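You operate a simulated robot arm through the tools that you are given. There is no shell and no other tool. Be economical: measure what you need, move in short steps, check, and stop when the job is done.

The job below is to be done with a simulated robot arm. You get a single attempt, and the scene is never put back.

JOB
Unclamp the purple and yellow housings and shut them in the blue box.

It is judged by the outcome, as a careful person would: the job done as asked, and still so three seconds after it is handed in. It fails if anything else is knocked over, pushed out of place, dropped, spilled or broken.

ROBOT AND FRAMES
A 5-joint arm with a two-finger parallel gripper, fixed in place. Base frame: the origin is at the foot of the arm, x ahead of it, y to its left, z up; the work surface is at about z = 0. Readings come in m, degrees, newtons and seconds.
With the tool pointing down near the work surface it reaches from about 0.26 to 0.68 m from the base axis. Its first joint turns from -66.0 to 66.0 degrees. The tool tilts only in the upright plane through the base axis and itself; it spins freely about its own axis. Payload 2.9 kg.
Tool frame: the origin (TCP) lies between the finger pads and is the grasp point; the fingertips stand 0.03 m ahead of it; z points along the fingers, y is the line along which they close. Largest opening 0.11 m; finger width 0.02, thickness 0.01; the body of the gripper, 0.048 by 0.112 m, starts 0.055 m behind the TCP.
Orientation is told as [roll, pitch, yaw] about the base's x, y, z axes, in that order, counted from this pose: with the fingers straight down and closing along the base's y, the tool's x points along the base's -x, its y along +y and its z along -z.

CONTROLS
- The arm moves only by the tool apply_moves. Its argument "plan" is a list of rows, each an object (a shift or turn left out is 0, a gripper value left out holds the last) with "travel": the shift along the tool's x, y, z in m, a list of three; "delta_rot": the turn, a rotation vector about the tool's x, y, z in degrees, a list of three; "gripper": the finger opening in m, from 0 to 0.11. In form: [{"travel": [dx, dy, dz], "delta_rot": [rx, ry, rz], "gripper": gripper}, ...]. A call has 1 to 12 rows; each row is the pose to reach, as a shift and turn from the pose commanded when the call began, along the tool's axes at that moment. A row lasts 0.2 s, in which the tool goes at most 0.05 m and 8.6 degrees; a call with a longer step from one row to the next is refused whole, and so is a gripper value outside its range. A pose out of reach is approached as far as the arm can. The call stops where the force on the tool passes 70 N (or 10 N more than at its start, if that is more) or the arm is blocked; 0.2 s more then pass. Each finger travels about 0.108 m/s and halts on what it meets, pressing with about 38 N; the grip force reading is that of the motor and also rises with nothing between the fingers. The clock runs only during rows and for 0.2 s after the last one: add rows that repeat a pose to give the fingers time. It gives the time, the measured TCP pose, the force on the tool (base axes), the opening and the grip force at its end, in the units of the frame above (readings bear some noise), with the torque about the TCP (base axes, N m) and any sound that the robot's microphone picked up.
- Cameras (640 x 400 px; columns grow to the right, rows downward): "scene" is fixed at [0.0346, -0.4447, 0.6192]; the picture's right is [0.81, -0.59, 0.00], its down [-0.26, -0.35, -0.90] and it looks along [0.53, 0.73, -0.43] (base axes); focal length 365 px, centre (320, 200). "wrist" rides on the gripper at [0.072, 0.017, -0.103] in the tool frame; the picture's right is [-0.23, 0.97, 0.00], its down [-0.76, -0.18, -0.62] and it looks along [-0.61, -0.14, 0.78] (tool axes); focal length 222 px, centre (320, 200). There is no depth. A picture from a camera that has moved, and an enlarged one, comes with that camera's place and axes in the base frame and with its lens.
- camera(camera): a new picture of that camera. No time passes.
- close_up(camera, box): a new picture of the part [left, top, right, bottom] of that camera's present view, enlarged. No time passes.
- sign_off(): hands the job in; it is judged then, once.

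Work in short steps. Places have to be worked out from the pictures, the camera data and where the tool is seen: move nearer, look again, correct. Check each grasp and each placing, and mend what went wrong. You have 120 turns and 84 pictures in all, those below and enlarged ones among them. Open the gripper and draw the arm clear of the work before you hand the job in, unless the task says otherwise; then end with one line.

The tools are called as name(argument=value, ...) on one line, values as JSON. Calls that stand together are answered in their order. apply_moves: Moves the arm, as the interface text tells. Its arguments: {"type":"object","properties":{"plan":{"type":"array","items":{"type":"object","properties":{"travel":{"type":"array","items":{"type":"number"}},"delta_rot":{"type":"array","items":{"type":"number"}},"gripper":{"type":"number"}}}}},"required":["plan"]} The other tools are called the same way: camera (camera) takes a picture; close_up (camera, box) takes an enlarged picture of a part of a camera's view; sign_off () hands the job in.

At the start:

```text
t: 0.0
tool_pos: [0.2892, 0.3396, 0.4061]
tool_rot: [0.0, 0.0, 0.0]
force: [-0.7, 0.1, 0.3]
moment: [0.01, 0.0, 0.0]
opening: 0.1102
finger_force: 0.1
```

scene: 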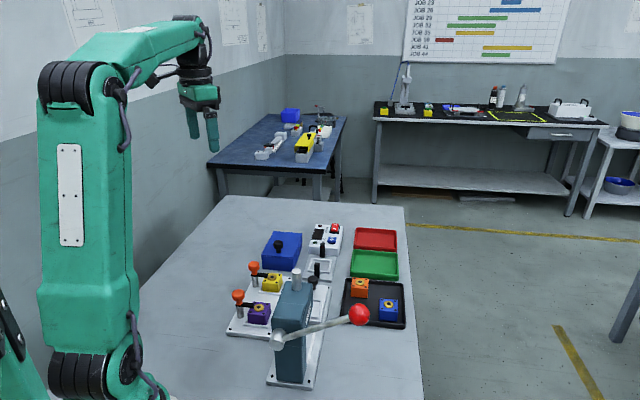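
wrist: 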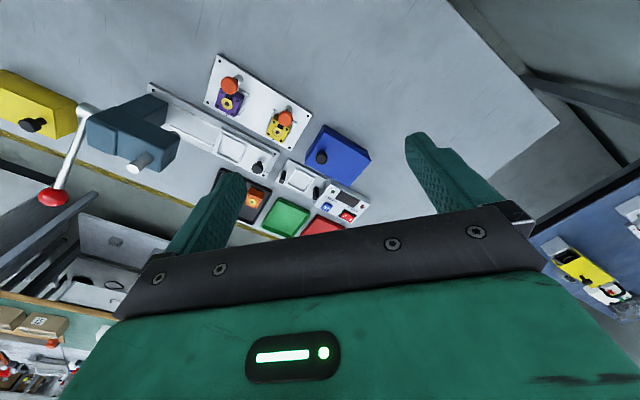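

The scene shows clamps with orange-red knobs over the purple and yellow housings and a blue box with a lid knob. I take enlarged views first.

close_up(camera="scene", box=[220, 210, 420, 335])

close_up(camera="scene", box=[220, 250, 300, 345])

close_up(camera="wrist", box=[180, 40, 400, 240])

```text
3.20 times, centred on (320, 272) of scene
camera zoom: at [0.0346, -0.4447, 0.6192], right [0.81, -0.59, 0.0], down [-0.26, -0.35, -0.9], along [0.53, 0.73, -0.43], focal length 1169 px, centre (320, -32)
```

zoom: 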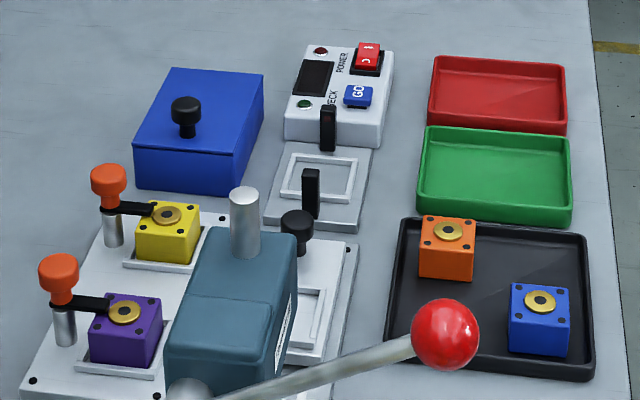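

```text
4.21 times, centred on (260, 298) of scene
camera zoom: at [0.0346, -0.4447, 0.6192], right [0.81, -0.59, 0.0], down [-0.26, -0.35, -0.9], along [0.53, 0.73, -0.43], focal length 1538 px, centre (573, -210)
```

zoom: 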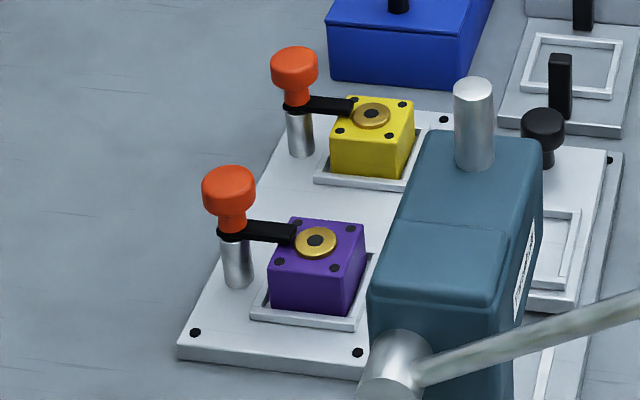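

```text
2.00 times, centred on (290, 140) of wrist
camera zoom: at [0.2166, 0.3556, 0.509], right [0.23, 0.97, 0.0], down [0.76, -0.18, 0.62], along [0.61, -0.14, -0.78], focal length 444 px, centre (380, 320)
```

zoom: 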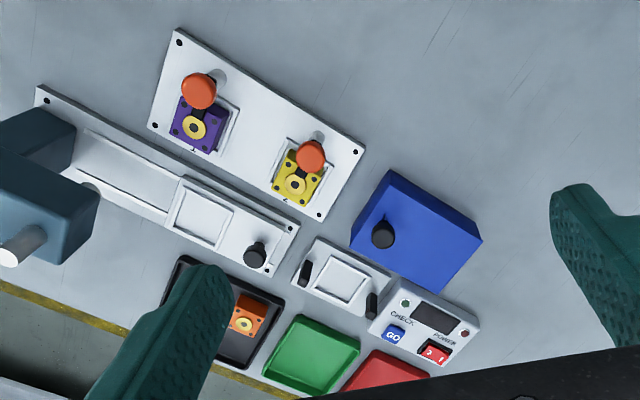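

From the two views I judge: purple knob (0.263,0.181,0.075), yellow knob (0.340,0.259,0.075), box centre (0.467,0.334) with its lid knob off centre at (0.438,0.309,0.083). I move down and spin the tool so the wrist camera can look back at the clamps and box.

apply_moves(plan=[{"travel": [-0.03, 0, 0.02], "delta_rot": [0, 0, 8]}, {"travel": [-0.06, 0, 0.03], "delta_rot": [0, 0, 16]}, {"travel": [-0.09, 0, 0.04], "delta_rot": [0, 0, 24]}, {"travel": [-0.12, 0, 0.05], "delta_rot": [0, 0, 32]}, {"travel": [-0.12, 0, 0.06], "delta_rot": [0, 0, 40]}, {"travel": [-0.12, 0, 0.07], "delta_rot": [0, 0, 48]}, {"travel": [-0.12, 0, 0.08], "delta_rot": [0, 0, 56]}, {"travel": [-0.12, 0, 0.09], "delta_rot": [0, 0, 64]}, {"travel": [-0.12, 0, 0.1], "delta_rot": [0, 0, 72]}, {"travel": [-0.12, 0, 0.1], "delta_rot": [0, 0, 80]}, {"travel": [-0.12, 0, 0.1], "delta_rot": [0, 0, 88]}])

camera(camera="wrist")

```text
t: 2.4
tool_pos: [0.4098, 0.3394, 0.3062]
tool_rot: [0.0, 0.0, -88.1]
force: [0.2, 0.2, 0.7]
moment: [0.0, 0.02, 0.0]
opening: 0.11
finger_force: 0.1
```

```text
78 pictures are left
camera wrist: at [0.4237, 0.4115, 0.4094], right [0.98, -0.2, 0.0], down [-0.15, -0.77, 0.62], along [-0.12, -0.61, -0.78], focal length 222 px, centre (320, 200)
```

wrist: 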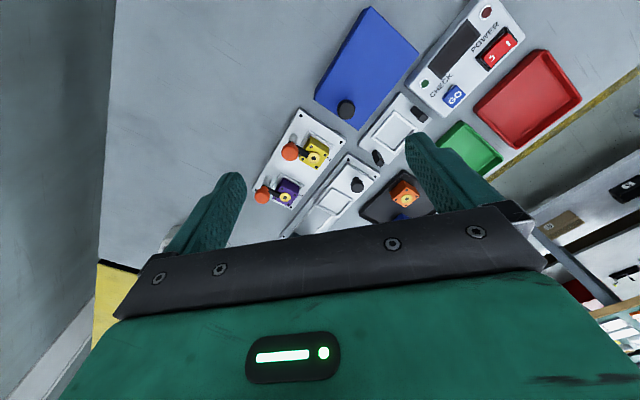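

The camera now looks over the box and clamps; I enlarge both.

close_up(camera="wrist", box=[240, 90, 360, 215])

close_up(camera="wrist", box=[300, 0, 440, 140])

close_up(camera="scene", box=[250, 220, 320, 280])

```text
3.20 times, centred on (300, 152) of wrist
camera zoom: at [0.4237, 0.4115, 0.4094], right [0.98, -0.2, 0.0], down [-0.15, -0.77, 0.62], along [-0.12, -0.61, -0.78], focal length 711 px, centre (384, 352)
```

zoom: 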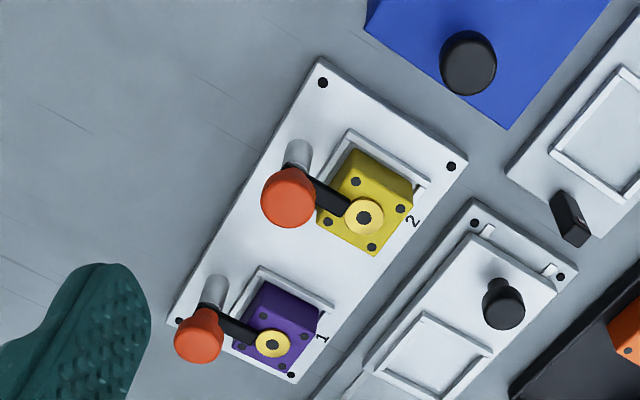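

```text
2.86 times, centred on (370, 70) of wrist
camera zoom: at [0.4237, 0.4115, 0.4094], right [0.98, -0.2, 0.0], down [-0.15, -0.77, 0.62], along [-0.12, -0.61, -0.78], focal length 635 px, centre (177, 571)
```

zoom: 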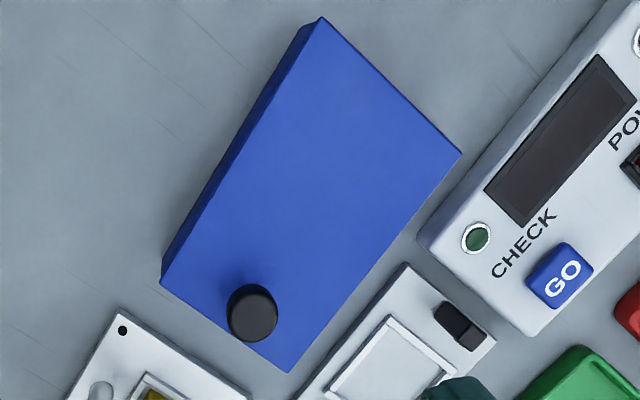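

```text
6.67 times, centred on (285, 250) of scene
camera zoom: at [0.0346, -0.4447, 0.6192], right [0.81, -0.59, 0.0], down [-0.26, -0.35, -0.9], along [0.53, 0.73, -0.43], focal length 2435 px, centre (553, -133)
```

zoom: 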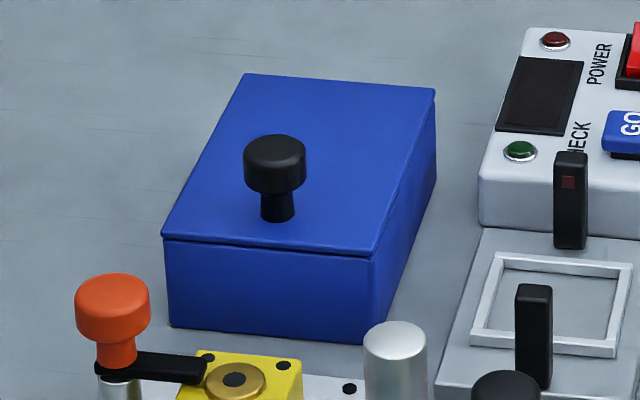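

The lid is hinged or sliding with the knob at its near end; the clamps look like swing arms carrying orange knobs. I move above the purple knob with the fingers set to close across the arm.

apply_moves(plan=[{"travel": [-0.025, -0.025, 0.016], "delta_rot": [0, 0, -7], "gripper": 0.06}, {"travel": [-0.05, -0.05, 0.032], "delta_rot": [0, 0, -14]}, {"travel": [-0.075, -0.075, 0.048], "delta_rot": [0, 0, -21]}, {"travel": [-0.1, -0.1, 0.064], "delta_rot": [0, 0, -28]}, {"travel": [-0.125, -0.125, 0.08], "delta_rot": [0, 0, -35]}, {"travel": [-0.153, -0.152, 0.106], "delta_rot": [0, 0, -43]}, {"travel": [-0.153, -0.152, 0.106], "delta_rot": [0, 0, -43]}])

camera(camera="wrist")

camera(camera="scene")

```text
t: 4.0
tool_pos: [0.2631, 0.182, 0.2002]
tool_rot: [0.1, 0.0, -45.0]
force: [-0.3, -0.1, 0.2]
moment: [0.02, -0.01, 0.0]
opening: 0.0599
finger_force: 0.0
```

```text
74 pictures are left
camera wrist: at [0.2236, 0.2446, 0.3039], right [0.85, 0.53, 0.0], down [0.41, -0.66, 0.62], along [0.33, -0.53, -0.78], focal length 222 px, centre (320, 200)
```

wrist: 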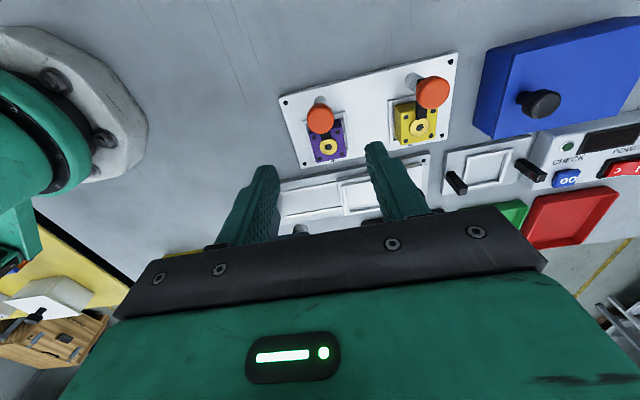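

```text
73 pictures are left
```

scene: 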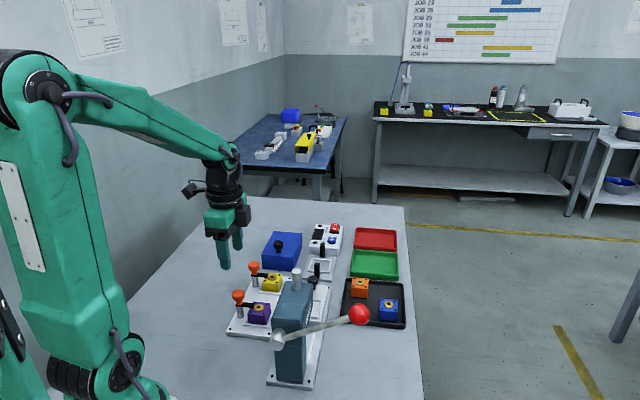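

The knob appears at (0.264,0.181), right under the tool. I descend to z≈0.083 and close on it.

apply_moves(plan=[{"travel": [0, 0, 0.04]}, {"travel": [0, 0, 0.08]}, {"travel": [0, 0, 0.105]}, {"travel": [0, 0, 0.118]}])

close_up(camera="scene", box=[180, 240, 320, 345])

```text
t: 5.0
tool_pos: [0.2638, 0.181, 0.0816]
tool_rot: [0.0, 0.0, -45.1]
force: [0.1, 0.2, -0.7]
moment: [-0.02, 0.0, 0.02]
opening: 0.0601
finger_force: 0.1
```

```text
3.81 times, centred on (250, 292) of scene
camera zoom: at [0.0346, -0.4447, 0.6192], right [0.81, -0.59, 0.0], down [-0.26, -0.35, -0.9], along [0.53, 0.73, -0.43], focal length 1391 px, centre (587, -152)
```

zoom: 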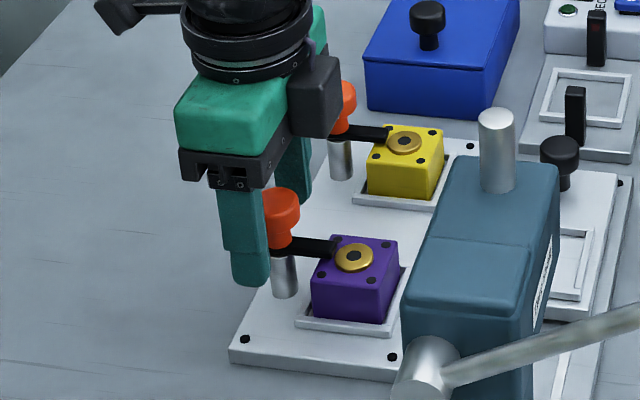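

The fingers straddle the knob. I close on it.

apply_moves(plan=[{"gripper": 0.02}, {"gripper": 0.02}, {"gripper": 0.02}])

```text
t: 5.8
tool_pos: [0.263, 0.1821, 0.0817]
tool_rot: [0.1, 0.0, -45.0]
force: [9.7, 7.4, -17.0]
moment: [-0.1, -0.31, 0.02]
opening: 0.0269
finger_force: 44.8
```

Gripped (opening 0.027). I try turning a little to feel whether the arm swings.

apply_moves(plan=[{"delta_rot": [0, 0, 4]}, {"delta_rot": [0, 0, 8]}, {"delta_rot": [0, 0, 12]}, {"delta_rot": [0, 0, 16]}])

close_up(camera="scene", box=[180, 240, 320, 345])

```text
t: 6.8
tool_pos: [0.2641, 0.183, 0.0809]
tool_rot: [0.2, 0.0, -61.0]
force: [16.0, 17.4, -24.2]
moment: [-0.54, 0.14, 0.06]
opening: 0.027
finger_force: 45.0
```

```text
3.81 times, centred on (250, 292) of scene
camera zoom: at [0.0347, -0.4447, 0.6193], right [0.81, -0.59, 0.0], down [-0.26, -0.35, -0.9], along [0.53, 0.73, -0.43], focal length 1391 px, centre (587, -152)
```

zoom: 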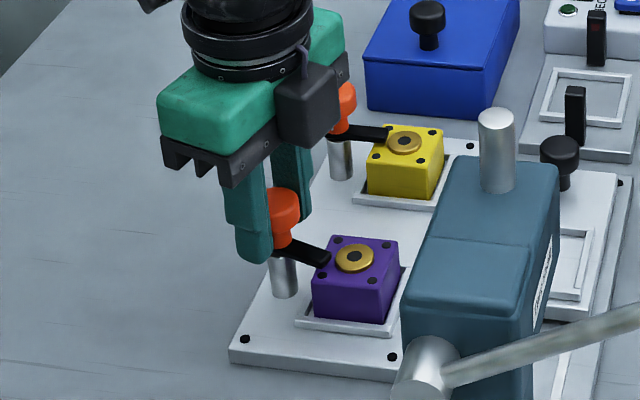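

The arm swings clockwise with the knob, easily. I continue to about 90° total while easing off the side load.

apply_moves(plan=[{"travel": [0.0008, 0.0027, 0.001], "delta_rot": [0, 0, 8]}, {"travel": [0.0008, 0.0027, 0.001], "delta_rot": [0, 0, 16]}, {"travel": [0.0008, 0.0027, 0.001], "delta_rot": [0, 0, 24]}, {"travel": [0.0008, 0.0027, 0.001], "delta_rot": [0, 0, 32]}])

```text
t: 7.8
tool_pos: [0.266, 0.1829, 0.0811]
tool_rot: [0.0, 0.0, -93.2]
force: [5.0, -23.8, 28.1]
moment: [-0.21, 0.01, 0.03]
opening: 0.0269
finger_force: 45.2
```

Loads reversed slightly; I correct by about 1.5 mm and keep turning.

apply_moves(plan=[{"travel": [-0.0015, 0, -0.001], "delta_rot": [0, 0, 8]}, {"travel": [-0.0015, 0, -0.001], "delta_rot": [0, 0, 16]}, {"travel": [-0.0015, 0, -0.001], "delta_rot": [0, 0, 24]}, {"travel": [-0.0015, 0, -0.001], "delta_rot": [0, 0, 32]}, {"travel": [-0.0015, 0, -0.001], "delta_rot": [0, 0, 40]}])

close_up(camera="scene", box=[180, 240, 320, 345])

```text
t: 9.0
tool_pos: [0.2674, 0.183, 0.0805]
tool_rot: [0.1, 0.5, -133.3]
force: [52.4, -21.8, -30.9]
moment: [0.06, 0.02, 0.1]
opening: 0.0275
finger_force: 44.8
```

```text
3.81 times, centred on (250, 292) of scene
camera zoom: at [0.0347, -0.4447, 0.6193], right [0.81, -0.59, 0.0], down [-0.26, -0.35, -0.9], along [0.53, 0.73, -0.43], focal length 1391 px, centre (587, -152)
```

zoom: 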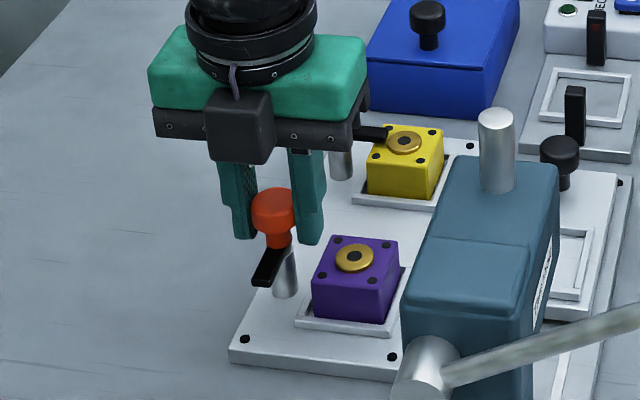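

The purple clamp's arm is clear of its housing. I release and rise.

apply_moves(plan=[{"gripper": 0.06}, {"gripper": 0.06}, {"travel": [0, 0, -0.04], "gripper": 0.06}, {"travel": [0, 0, -0.08]}, {"travel": [0, 0, -0.12]}])

camera(camera="wrist")

close_up(camera="scene", box=[180, 240, 320, 345])

```text
t: 10.2
tool_pos: [0.2648, 0.1808, 0.2022]
tool_rot: [0.0, -0.1, -132.9]
force: [-0.3, -0.2, -0.1]
moment: [-0.03, -0.02, 0.0]
opening: 0.06
finger_force: 0.0
```

```text
69 pictures are left
camera wrist: at [0.3268, 0.2218, 0.3059], right [0.56, -0.83, 0.0], down [-0.65, -0.44, 0.62], along [-0.52, -0.35, -0.78], focal length 222 px, centre (320, 200)
```

wrist: 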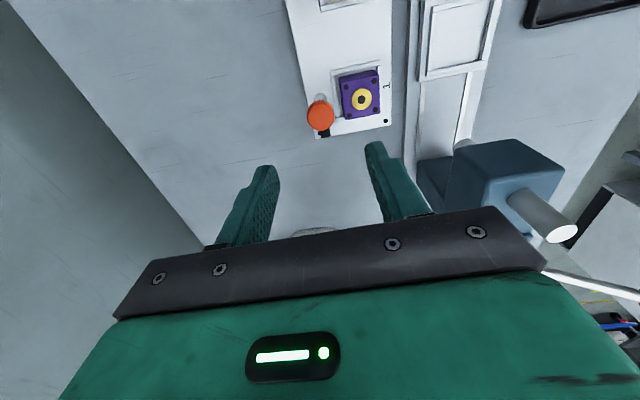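

```text
3.81 times, centred on (250, 292) of scene
camera zoom: at [0.0346, -0.4447, 0.6192], right [0.81, -0.59, 0.0], down [-0.26, -0.35, -0.9], along [0.53, 0.73, -0.43], focal length 1391 px, centre (587, -152)
```

zoom: 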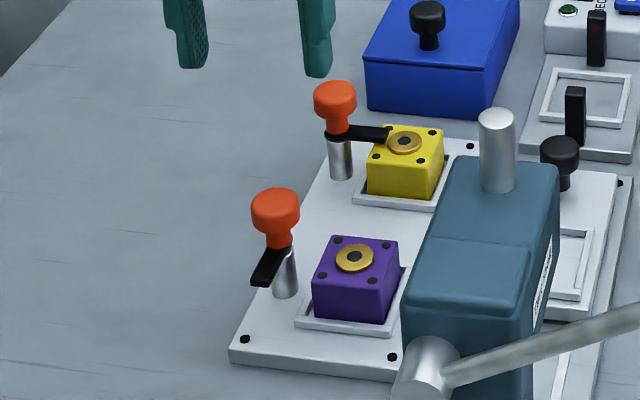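

Purple clamp is open. Now I go above the yellow knob at (0.342,0.258), turning the fingers back to -45°.

apply_moves(plan=[{"travel": [0.01, 0, 0], "delta_rot": [0, 0, -8]}, {"travel": [0.02, 0, 0], "delta_rot": [0, 0, -16]}, {"travel": [0.03, 0.001, 0], "delta_rot": [0, 0, -24]}, {"travel": [0.04, 0.001, 0], "delta_rot": [0, 0, -32]}, {"travel": [0.05, 0.001, 0], "delta_rot": [0, 0, -40]}, {"travel": [0.06, 0.002, 0], "delta_rot": [0, 0, -48]}, {"travel": [0.07, 0.002, 0], "delta_rot": [0, 0, -56]}, {"travel": [0.08, 0.003, 0], "delta_rot": [0, 0, -64]}, {"travel": [0.09, 0.003, 0], "delta_rot": [0, 0, -72]}, {"travel": [0.1, 0.004, 0], "delta_rot": [0, 0, -80]}, {"travel": [0.109, 0.0038, 0], "delta_rot": [0, 0, -88]}, {"travel": [0.109, 0.0038, 0], "delta_rot": [0, 0, -88]}])

close_up(camera="wrist", box=[220, 30, 480, 190])

```text
t: 12.8
tool_pos: [0.341, 0.2587, 0.2003]
tool_rot: [0.0, 0.0, -44.8]
force: [0.2, -1.1, -0.7]
moment: [-0.03, 0.03, 0.03]
opening: 0.0599
finger_force: 0.0
```

```text
2.46 times, centred on (350, 110) of wrist
camera zoom: at [0.302, 0.3217, 0.3044], right [0.85, 0.53, 0.0], down [0.41, -0.66, 0.62], along [0.33, -0.53, -0.78], focal length 547 px, centre (246, 422)
```

zoom: 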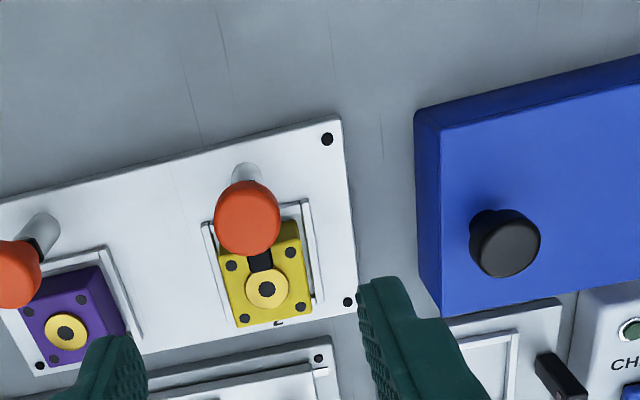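

The yellow knob sits at (0.3415,0.258). I descend and grip it.

apply_moves(plan=[{"travel": [0, 0, 0.04]}, {"travel": [0, 0, 0.08]}, {"travel": [0, 0, 0.105]}, {"travel": [0, 0, 0.118]}, {"travel": [0, 0, 0.118], "gripper": 0.02}, {"travel": [0, 0, 0.118]}, {"travel": [0, 0, 0.118]}])

```text
t: 14.4
tool_pos: [0.3416, 0.2605, 0.0806]
tool_rot: [-0.1, 0.0, -44.9]
force: [-5.6, -8.1, 2.9]
moment: [0.07, -0.63, -0.06]
opening: 0.0273
finger_force: 45.2
```

Gripped. I turn it clockwise as with the purple one.

apply_moves(plan=[{"delta_rot": [0, 0, 7]}, {"delta_rot": [0, 0, 14]}, {"delta_rot": [0, 0, 21]}, {"delta_rot": [0, 0, 28]}, {"delta_rot": [0, 0, 35]}, {"delta_rot": [0, 0, 42]}])

close_up(camera="scene", box=[180, 220, 320, 325])

```text
t: 15.8
tool_pos: [0.3418, 0.2597, 0.0846]
tool_rot: [0.0, 0.0, -87.2]
force: [6.5, 0.3, -7.0]
moment: [-0.68, 0.1, 0.0]
opening: 0.0272
finger_force: 44.8
```

```text
3.81 times, centred on (250, 272) of scene
camera zoom: at [0.0346, -0.4447, 0.6193], right [0.81, -0.59, 0.0], down [-0.26, -0.35, -0.9], along [0.53, 0.73, -0.43], focal length 1391 px, centre (587, -76)
```

zoom: 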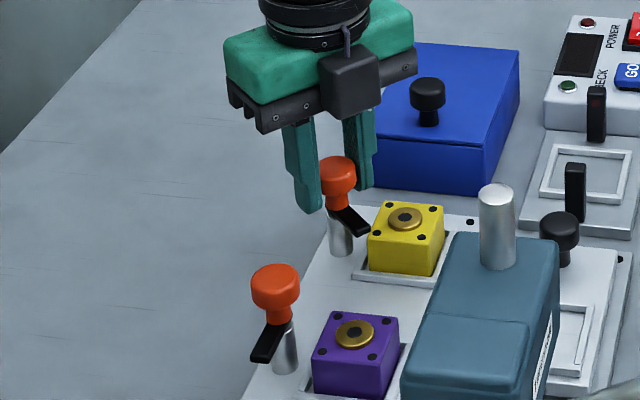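

It swings freely; the rest of the 90°.

apply_moves(plan=[{"delta_rot": [0, 0, 7]}, {"delta_rot": [0, 0, 14]}, {"delta_rot": [0, 0, 21]}, {"delta_rot": [0, 0, 28]}, {"delta_rot": [0, 0, 35]}, {"delta_rot": [0, 0, 42]}, {"delta_rot": [0, 0, 47]}])

close_up(camera="scene", box=[180, 220, 320, 325])

```text
t: 17.4
tool_pos: [0.3446, 0.2589, 0.0844]
tool_rot: [0.0, 0.4, -134.3]
force: [30.0, -22.5, 14.7]
moment: [0.68, -1.13, 0.05]
opening: 0.0274
finger_force: 45.0
```

```text
3.81 times, centred on (250, 272) of scene
camera zoom: at [0.0345, -0.4448, 0.6192], right [0.81, -0.59, 0.0], down [-0.26, -0.35, -0.9], along [0.53, 0.73, -0.43], focal length 1391 px, centre (587, -76)
```

zoom: 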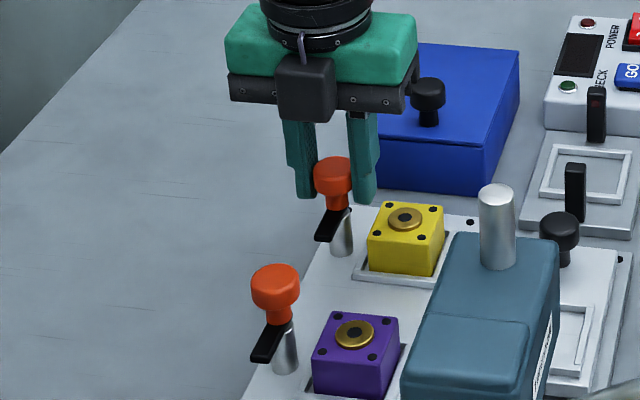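

Yellow clamp is open too. I release, rise to z≈0.24, and move over the box lid knob with closing axis across the box (yaw −135 kept).

apply_moves(plan=[{"gripper": 0.06}, {"gripper": 0.06}, {"travel": [0, 0, -0.04]}, {"travel": [0, 0, -0.08]}, {"travel": [0, 0, -0.12]}, {"travel": [0, 0, -0.15]}, {"travel": [0.04, 0.01, -0.15]}, {"travel": [0.08, 0.02, -0.15]}, {"travel": [0.103, 0.032, -0.15]}, {"travel": [0.103, 0.032, -0.15]}])

camera(camera="wrist")

close_up(camera="scene", box=[220, 210, 340, 330])

```text
t: 19.6
tool_pos: [0.4365, 0.3108, 0.2332]
tool_rot: [0.0, 0.1, -134.0]
force: [-0.2, -1.0, 0.7]
moment: [0.01, -0.01, 0.02]
opening: 0.0603
finger_force: 0.0
```

```text
64 pictures are left
camera wrist: at [0.4987, 0.3508, 0.3369], right [0.54, -0.84, 0.0], down [-0.66, -0.42, 0.62], along [-0.52, -0.34, -0.78], focal length 222 px, centre (320, 200)
```

wrist: 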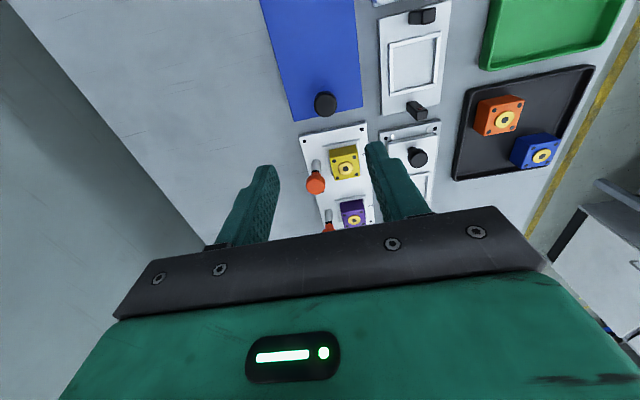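

```text
3.33 times, centred on (280, 270) of scene
camera zoom: at [0.0346, -0.4447, 0.6192], right [0.81, -0.59, 0.0], down [-0.26, -0.35, -0.9], along [0.53, 0.73, -0.43], focal length 1217 px, centre (453, -33)
```

zoom: 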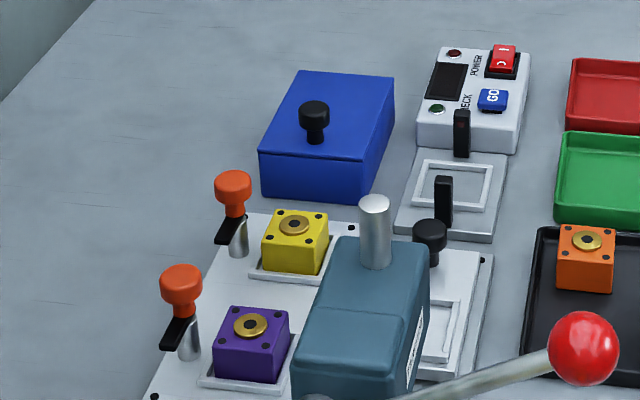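

The lid knob is at about (0.442,0.309), head z≈0.083, lid top ≈0.057. I descend over it to TCP z≈0.093 and grip.

apply_moves(plan=[{"travel": [0.0025, 0.0052, 0.04]}, {"travel": [0.0025, 0.0052, 0.08]}, {"travel": [0.0025, 0.0052, 0.115]}, {"travel": [0.0025, 0.0052, 0.14]}, {"travel": [0.0025, 0.0052, 0.14], "gripper": 0.015}, {"travel": [0.0025, 0.0052, 0.14]}, {"travel": [0.0025, 0.0052, 0.14]}])

close_up(camera="scene", box=[220, 190, 340, 290])

```text
t: 21.2
tool_pos: [0.4443, 0.3098, 0.0919]
tool_rot: [0.0, 0.1, -134.2]
force: [22.4, -22.3, -6.1]
moment: [-0.05, -0.81, 0.05]
opening: 0.0249
finger_force: 44.6
```

```text
4.00 times, centred on (280, 240) of scene
camera zoom: at [0.0346, -0.4447, 0.6193], right [0.81, -0.59, 0.0], down [-0.26, -0.35, -0.9], along [0.53, 0.73, -0.43], focal length 1461 px, centre (480, 40)
```

zoom: 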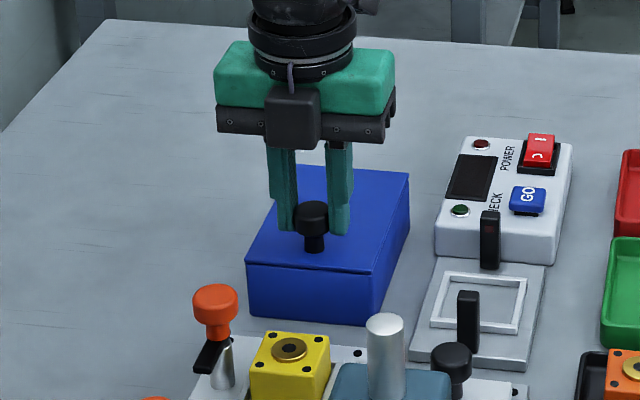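

Gripped (0.0249). I ease the side load and lift 8 mm as a probe.

apply_moves(plan=[{"travel": [0, 0.003, 0]}, {"travel": [0, 0.003, -0.004]}, {"travel": [0, 0.003, -0.008]}, {"travel": [0, 0.003, -0.012]}])

close_up(camera="scene", box=[220, 190, 340, 290])

```text
t: 22.2
tool_pos: [0.4413, 0.3075, 0.0999]
tool_rot: [-0.1, -0.5, -134.0]
force: [7.7, -1.7, -38.7]
moment: [-0.05, -0.17, -0.03]
opening: 0.0251
finger_force: 44.4
```

```text
4.00 times, centred on (280, 240) of scene
camera zoom: at [0.0348, -0.4446, 0.6193], right [0.81, -0.59, 0.0], down [-0.26, -0.35, -0.9], along [0.53, 0.73, -0.43], focal length 1461 px, centre (480, 40)
```

zoom: 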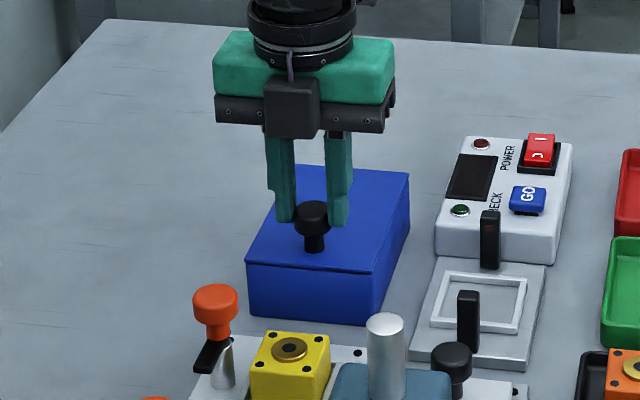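

The fingers slid up the knob and the lid stayed: it does not simply lift. I go back down and probe a slide toward the far end.

apply_moves(plan=[{"gripper": 0.05}, {"travel": [0, 0, 0.006]}, {"travel": [0, 0, 0.012]}, {"travel": [0, 0, 0.012], "gripper": 0.015}, {"travel": [0, 0, 0.012]}, {"travel": [0, 0, 0.012]}, {"travel": [0.004, 0, 0.012]}, {"travel": [0.008, 0, 0.012]}])

close_up(camera="scene", box=[220, 190, 340, 290])

```text
t: 24.0
tool_pos: [0.4491, 0.3153, 0.0915]
tool_rot: [-0.1, -0.1, -133.8]
force: [-17.5, 17.4, 3.5]
moment: [0.55, 0.13, 0.02]
opening: 0.0248
finger_force: 44.7
```

```text
4.00 times, centred on (280, 240) of scene
camera zoom: at [0.0345, -0.4447, 0.6192], right [0.81, -0.59, 0.0], down [-0.26, -0.35, -0.9], along [0.53, 0.73, -0.43], focal length 1461 px, centre (480, 40)
```

zoom: 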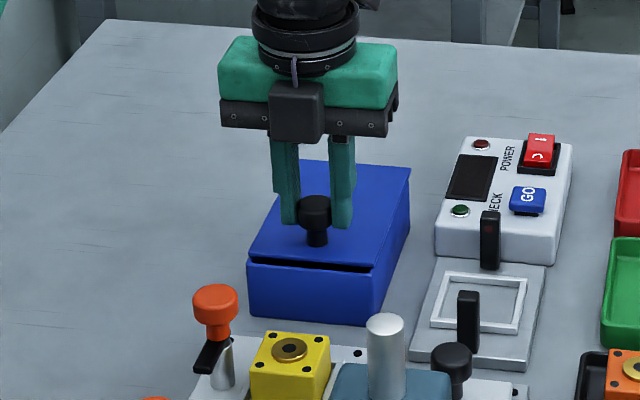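

The lid slides to the far end (gap visible). I continue sliding, easing the lateral load.

apply_moves(plan=[{"travel": [0.01, -0.001, 0]}, {"travel": [0.02, -0.001, 0]}, {"travel": [0.03, -0.001, 0]}, {"travel": [0.04, -0.001, 0]}])

```text
t: 25.0
tool_pos: [0.4759, 0.3422, 0.0934]
tool_rot: [0.0, 0.0, -134.2]
force: [-6.6, 6.0, 1.9]
moment: [0.0, 0.3, -0.02]
opening: 0.0246
finger_force: 44.9
```

Sliding smoothly; continue.

apply_moves(plan=[{"travel": [0.01, 0, 0]}, {"travel": [0.02, 0, 0]}, {"travel": [0.03, 0, 0]}, {"travel": [0.04, 0, 0]}])

close_up(camera="scene", box=[220, 180, 340, 280])

```text
t: 26.0
tool_pos: [0.5045, 0.3699, 0.0927]
tool_rot: [-0.1, 0.1, -134.1]
force: [2.8, -2.1, -7.4]
moment: [0.53, -0.64, -0.05]
opening: 0.0245
finger_force: 44.6
```

```text
4.00 times, centred on (280, 230) of scene
camera zoom: at [0.0346, -0.4447, 0.6193], right [0.81, -0.59, 0.0], down [-0.26, -0.35, -0.9], along [0.53, 0.73, -0.43], focal length 1461 px, centre (480, 80)
```

zoom: 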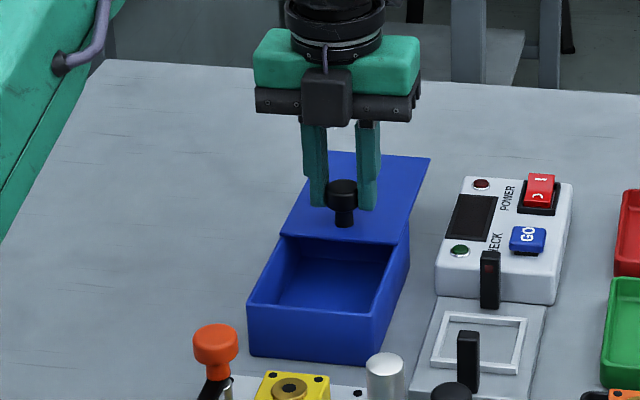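

More than half open; I slide a bit further toward its end stop.

apply_moves(plan=[{"travel": [0.008, 0, 0]}, {"travel": [0.016, 0, 0]}, {"travel": [0.022, 0, 0]}])

close_up(camera="scene", box=[220, 180, 340, 280])

```text
t: 26.8
tool_pos: [0.5193, 0.3856, 0.0928]
tool_rot: [0.0, -0.2, -134.0]
force: [8.4, -8.8, -5.5]
moment: [-0.43, 0.09, 0.08]
opening: 0.0247
finger_force: 45.0
```

```text
4.00 times, centred on (280, 230) of scene
camera zoom: at [0.0346, -0.4447, 0.6193], right [0.81, -0.59, 0.0], down [-0.26, -0.35, -0.9], along [0.53, 0.73, -0.43], focal length 1461 px, centre (480, 80)
```

zoom: 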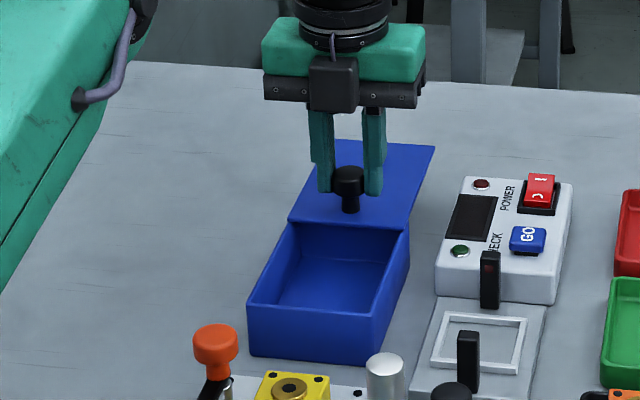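

The box is open enough (~0.1 m). I release the knob, rise, and look inside with the wrist camera.

apply_moves(plan=[{"gripper": 0.06}, {"gripper": 0.06}, {"travel": [0, 0, -0.04]}, {"travel": [0, 0, -0.08]}, {"travel": [0, 0, -0.12]}, {"travel": [0, 0, -0.15]}])

close_up(camera="wrist", box=[240, 0, 400, 190])

```text
t: 28.2
tool_pos: [0.517, 0.3836, 0.2401]
tool_rot: [0.0, -0.1, -134.0]
force: [0.0, -0.1, 0.4]
moment: [-0.04, 0.01, 0.0]
opening: 0.0601
finger_force: 0.0
```

```text
2.11 times, centred on (320, 95) of wrist
camera zoom: at [0.5794, 0.4235, 0.3441], right [0.54, -0.84, 0.0], down [-0.66, -0.42, 0.62], along [-0.52, -0.34, -0.78], focal length 468 px, centre (320, 421)
```

zoom: 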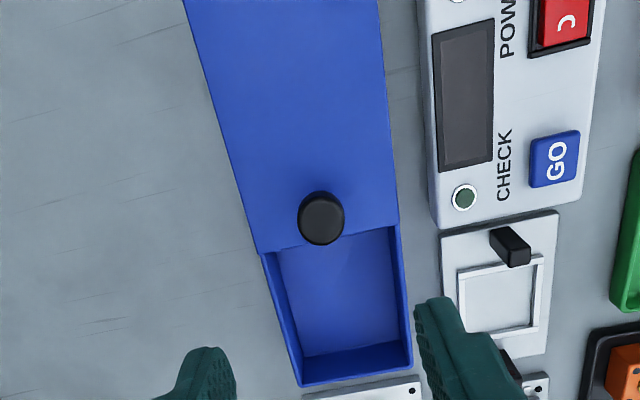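

Opening runs about 0.105 m along the box, inner width ~0.073. I now go above the yellow housing at (0.373,0.228), turned to yaw −45.

apply_moves(plan=[{"travel": [-0.018, 0, 0], "delta_rot": [0, 0, -7.5], "gripper": 0.07}, {"travel": [-0.036, 0, 0], "delta_rot": [0, 0, -15]}, {"travel": [-0.054, 0.001, 0], "delta_rot": [0, 0, -22.5]}, {"travel": [-0.072, 0.001, 0], "delta_rot": [0, 0, -30]}, {"travel": [-0.09, 0.002, 0], "delta_rot": [0, 0, -37.5]}, {"travel": [-0.108, 0.002, 0], "delta_rot": [0, 0, -45]}, {"travel": [-0.126, 0.003, 0.01], "delta_rot": [0, 0, -52.5]}, {"travel": [-0.144, 0.003, 0.02], "delta_rot": [0, 0, -60]}, {"travel": [-0.162, 0.004, 0.03], "delta_rot": [0, 0, -67.5]}, {"travel": [-0.18, 0.004, 0.04], "delta_rot": [0, 0, -75]}, {"travel": [-0.198, 0.005, 0.04], "delta_rot": [0, 0, -82.5]}, {"travel": [-0.212, 0.005, 0.04], "delta_rot": [0, 0, -89.5]}])

close_up(camera="wrist", box=[220, 30, 480, 190])

```text
t: 30.8
tool_pos: [0.3759, 0.2303, 0.2041]
tool_rot: [0.1, 0.1, -44.3]
force: [0.0, 0.5, 0.3]
moment: [-0.01, -0.04, 0.02]
opening: 0.0701
finger_force: 0.1
```

```text
2.46 times, centred on (350, 110) of wrist
camera zoom: at [0.3352, 0.2919, 0.3072], right [0.84, 0.54, 0.0], down [0.42, -0.66, 0.62], along [0.34, -0.53, -0.78], focal length 547 px, centre (246, 422)
```

zoom: 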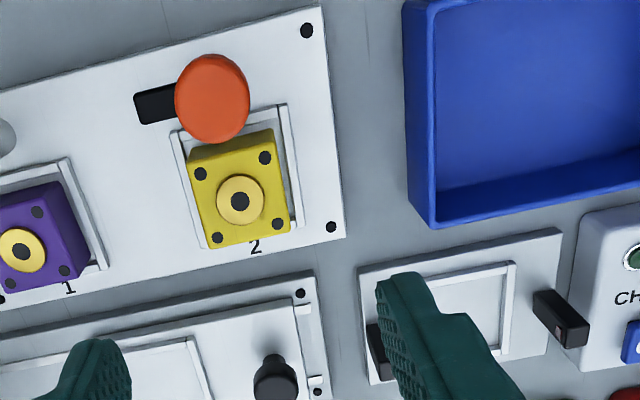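

Yellow disc centre at (0.375,0.2255). I align and descend to z≈0.055, fingers straddling along 45°.

apply_moves(plan=[{"travel": [-0.0027, -0.0041, 0.04]}, {"travel": [-0.0027, -0.0041, 0.08]}, {"travel": [-0.0027, -0.0041, 0.12]}, {"travel": [-0.0027, -0.0041, 0.149]}])

close_up(camera="scene", box=[210, 230, 330, 330])

```text
t: 31.8
tool_pos: [0.3742, 0.2297, 0.052]
tool_rot: [-0.1, 0.2, -44.5]
force: [0.2, 0.0, 0.7]
moment: [0.0, 0.02, 0.01]
opening: 0.0701
finger_force: 0.0
```

```text
4.00 times, centred on (270, 280) of scene
camera zoom: at [0.0346, -0.4447, 0.6192], right [0.81, -0.59, 0.0], down [-0.26, -0.35, -0.9], along [0.53, 0.73, -0.43], focal length 1461 px, centre (520, -120)
```

zoom: 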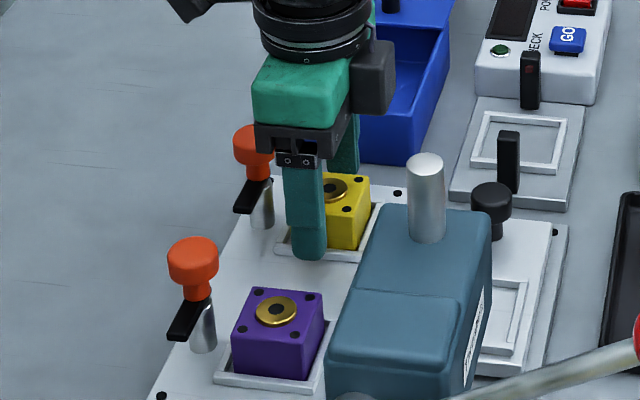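

Position is ~4 mm off in y; I nudge and close.

apply_moves(plan=[{"travel": [-0.0035, -0.0022, 0]}, {"travel": [-0.0035, -0.0022, 0], "gripper": 0.03}, {"travel": [-0.0035, -0.0022, 0]}, {"travel": [-0.0035, -0.0022, 0]}])

close_up(camera="scene", box=[210, 230, 330, 330])

```text
t: 32.8
tool_pos: [0.3755, 0.2231, 0.0533]
tool_rot: [0.1, 0.0, -44.4]
force: [0.2, -0.5, -0.5]
moment: [0.0, 0.0, 0.02]
opening: 0.041
finger_force: 38.4
```

```text
4.00 times, centred on (270, 280) of scene
camera zoom: at [0.0346, -0.4447, 0.6192], right [0.81, -0.59, 0.0], down [-0.26, -0.35, -0.9], along [0.53, 0.73, -0.43], focal length 1461 px, centre (520, -120)
```

zoom: 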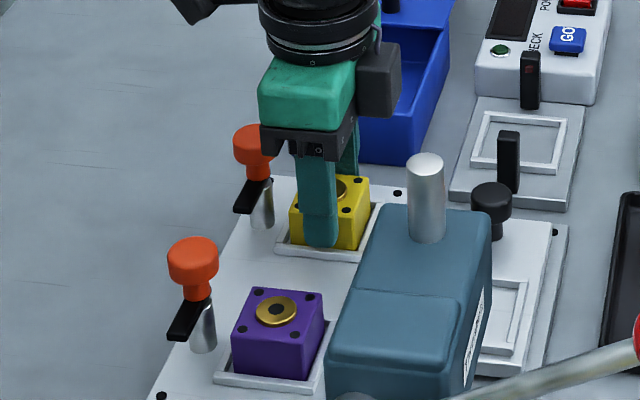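

Yellow is gripped (0.041 wide). Lift straight up.

apply_moves(plan=[{"travel": [0, 0, -0.02]}, {"travel": [0, 0, -0.05]}, {"travel": [0, 0, -0.09]}, {"travel": [0, 0, -0.12]}])

close_up(camera="scene", box=[200, 190, 340, 330])

```text
t: 33.8
tool_pos: [0.3759, 0.2236, 0.1733]
tool_rot: [0.1, 0.0, -44.5]
force: [-0.2, 0.9, -0.5]
moment: [-0.01, -0.01, -0.04]
opening: 0.0411
finger_force: 38.3
```

```text
2.86 times, centred on (270, 260) of scene
camera zoom: at [0.0346, -0.4447, 0.6192], right [0.81, -0.59, 0.0], down [-0.26, -0.35, -0.9], along [0.53, 0.73, -0.43], focal length 1043 px, centre (463, 29)
```

zoom: 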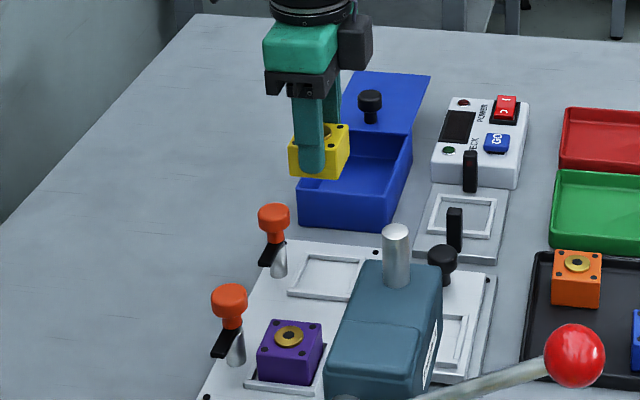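

Yellow is up. I carry it over the far part of the opening, turning to yaw −134.5.

apply_moves(plan=[{"travel": [0.001, 0.014, 0], "delta_rot": [0, 0, 7.5]}, {"travel": [0.002, 0.028, 0], "delta_rot": [0, 0, 15]}, {"travel": [0.003, 0.043, 0], "delta_rot": [0, 0, 22.5]}, {"travel": [0.004, 0.057, 0], "delta_rot": [0, 0, 30]}, {"travel": [0.005, 0.072, 0], "delta_rot": [0, 0, 37.5]}, {"travel": [0.006, 0.086, 0], "delta_rot": [0, 0, 45]}, {"travel": [0.007, 0.1, 0], "delta_rot": [0, 0, 52.5]}, {"travel": [0.008, 0.115, 0], "delta_rot": [0, 0, 60]}, {"travel": [0.009, 0.13, 0], "delta_rot": [0, 0, 67.5]}, {"travel": [0.0095, 0.144, 0], "delta_rot": [0, 0, 75]}, {"travel": [0.01, 0.16, 0], "delta_rot": [0, 0, 82.5]}, {"travel": [0.0105, 0.1719, 0], "delta_rot": [0, 0, 90]}])

camera(camera="wrist")

close_up(camera="scene", box=[210, 170, 340, 280])

```text
t: 36.4
tool_pos: [0.4903, 0.3518, 0.1751]
tool_rot: [0.0, 0.0, -134.6]
force: [-0.9, -0.2, -1.9]
moment: [0.02, 0.01, -0.01]
opening: 0.0413
finger_force: 37.9
```

```text
52 pictures are left
camera wrist: at [0.553, 0.3904, 0.2785], right [0.53, -0.85, 0.0], down [-0.66, -0.42, 0.62], along [-0.53, -0.33, -0.78], focal length 222 px, centre (320, 200)
```

wrist: 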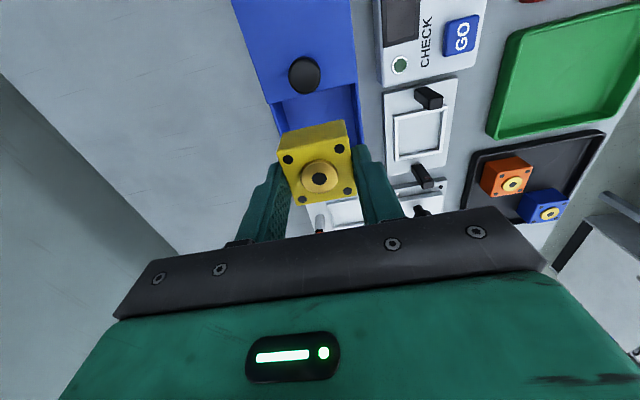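

```text
3.64 times, centred on (275, 225) of scene
camera zoom: at [0.0346, -0.4447, 0.6192], right [0.81, -0.59, 0.0], down [-0.26, -0.35, -0.9], along [0.53, 0.73, -0.43], focal length 1328 px, centre (484, 109)
```

zoom: 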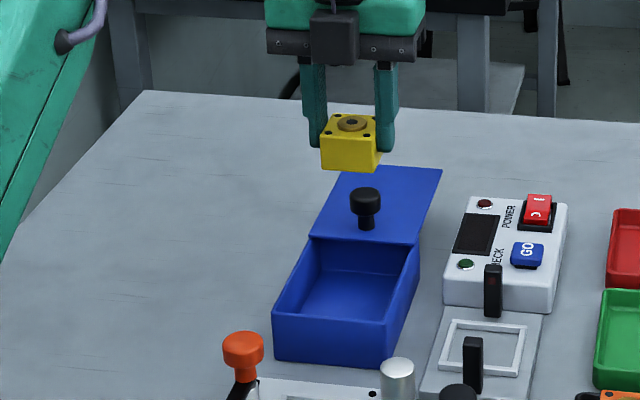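

Relative to the lid edge (sum x+y≈0.875–0.884) I should shift ~6 mm toward the near end. I do so and descend partway, to where the housing is just above the rim.

apply_moves(plan=[{"travel": [-0.0063, -0.0022, 0]}, {"travel": [-0.0063, -0.0022, 0.035]}, {"travel": [-0.0063, -0.0022, 0.065]}, {"travel": [-0.0063, -0.0022, 0.065]}])

close_up(camera="wrist", box=[220, 30, 420, 240])

close_up(camera="scene", box=[240, 190, 330, 280])

```text
t: 37.4
tool_pos: [0.4821, 0.3486, 0.1085]
tool_rot: [0.1, 0.1, -134.5]
force: [-0.2, 0.7, -1.0]
moment: [0.0, -0.01, -0.01]
opening: 0.0415
finger_force: 38.2
```

```text
1.90 times, centred on (320, 135) of wrist
camera zoom: at [0.545, 0.3884, 0.2122], right [0.54, -0.84, 0.0], down [-0.66, -0.42, 0.62], along [-0.53, -0.33, -0.78], focal length 423 px, centre (320, 324)
```

zoom: 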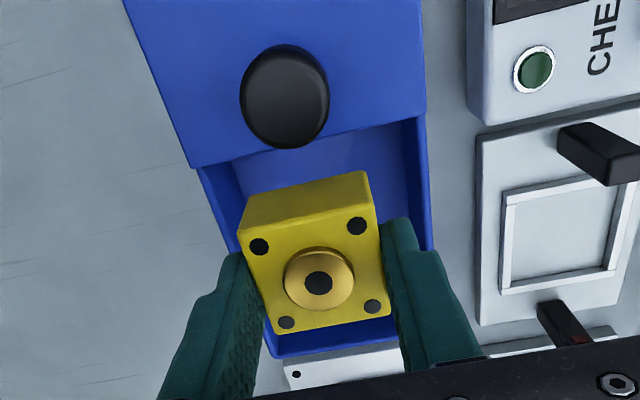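

```text
4.44 times, centred on (285, 235) of scene
camera zoom: at [0.0346, -0.4447, 0.6192], right [0.81, -0.59, 0.0], down [-0.26, -0.35, -0.9], along [0.53, 0.73, -0.43], focal length 1623 px, centre (476, 44)
```

zoom: 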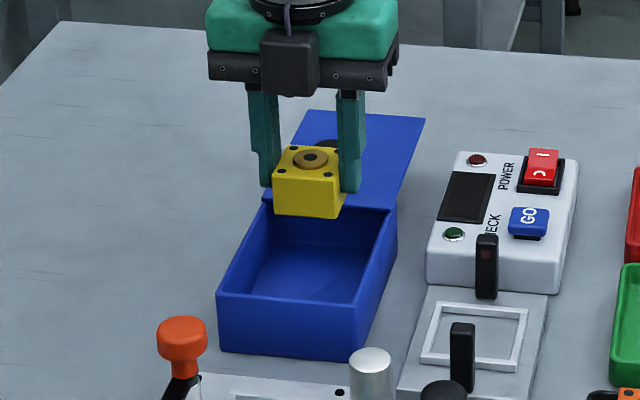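

Centred across the box and ~10 mm short of the lid edge. I lower toward the floor in small steps.

apply_moves(plan=[{"travel": [0, 0, 0.025]}, {"travel": [0, 0, 0.04]}, {"travel": [0, 0, 0.05]}, {"travel": [0, 0, 0.056]}])

close_up(camera="scene", box=[240, 190, 330, 280])

```text
t: 38.4
tool_pos: [0.4833, 0.3487, 0.0543]
tool_rot: [0.1, 0.1, -134.5]
force: [-0.4, -0.8, -1.4]
moment: [0.03, 0.02, -0.01]
opening: 0.0409
finger_force: 38.2
```

```text
4.44 times, centred on (285, 235) of scene
camera zoom: at [0.0346, -0.4447, 0.6192], right [0.81, -0.59, 0.0], down [-0.26, -0.35, -0.9], along [0.53, 0.73, -0.43], focal length 1623 px, centre (476, 44)
```

zoom: 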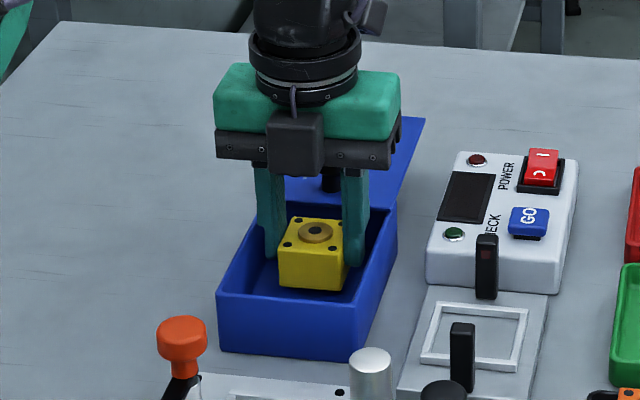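

Nearly at the floor. I lower a few mm more until contact force shows.

apply_moves(plan=[{"travel": [0, 0, 0.002]}, {"travel": [0, 0, 0.004]}, {"travel": [0, 0, 0.006]}])

```text
t: 39.2
tool_pos: [0.4823, 0.3489, 0.0466]
tool_rot: [0.1, -0.1, -134.5]
force: [0.2, 0.9, -2.0]
moment: [0.01, 0.01, 0.02]
opening: 0.0411
finger_force: 38.3
```

No contact yet; continue.

apply_moves(plan=[{"travel": [0, 0, 0.0015]}, {"travel": [0, 0, 0.003]}, {"travel": [0, 0, 0.0045]}])

close_up(camera="scene", box=[240, 190, 330, 280])

```text
t: 40.0
tool_pos: [0.4831, 0.3496, 0.045]
tool_rot: [0.0, 0.2, -134.4]
force: [-8.0, -1.8, 21.9]
moment: [-0.33, 0.66, -0.08]
opening: 0.0411
finger_force: 38.0
```

```text
4.44 times, centred on (285, 235) of scene
camera zoom: at [0.0344, -0.4448, 0.6192], right [0.81, -0.59, 0.0], down [-0.26, -0.35, -0.9], along [0.53, 0.73, -0.43], focal length 1623 px, centre (476, 44)
```

zoom: 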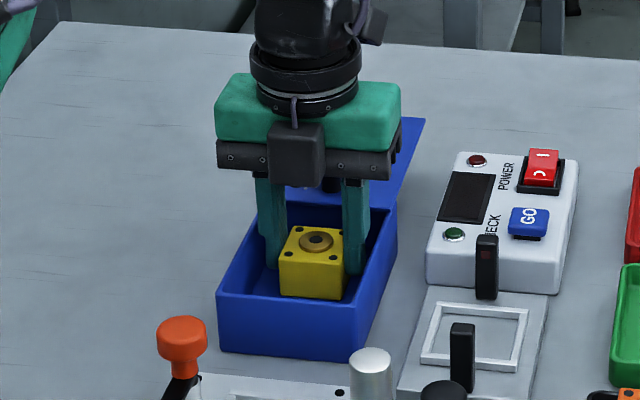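

Yellow is on the floor. Still gripping, I lift 2 mm and shift it 11 mm farther under the lid edge side to leave room, then set it down and release.

apply_moves(plan=[{"travel": [0, 0, -0.003]}, {"travel": [0.006, 0, -0.003]}, {"travel": [0.011, 0, -0.003]}, {"travel": [0.011, 0, -0.001]}, {"travel": [0.011, 0, -0.001], "gripper": 0.049}, {"travel": [0.011, 0, -0.001]}])

```text
t: 41.4
tool_pos: [0.4914, 0.3562, 0.0435]
tool_rot: [0.0, 0.1, -134.4]
force: [0.6, 0.6, -0.3]
moment: [-0.01, -0.03, -0.02]
opening: 0.0493
finger_force: 0.0
```

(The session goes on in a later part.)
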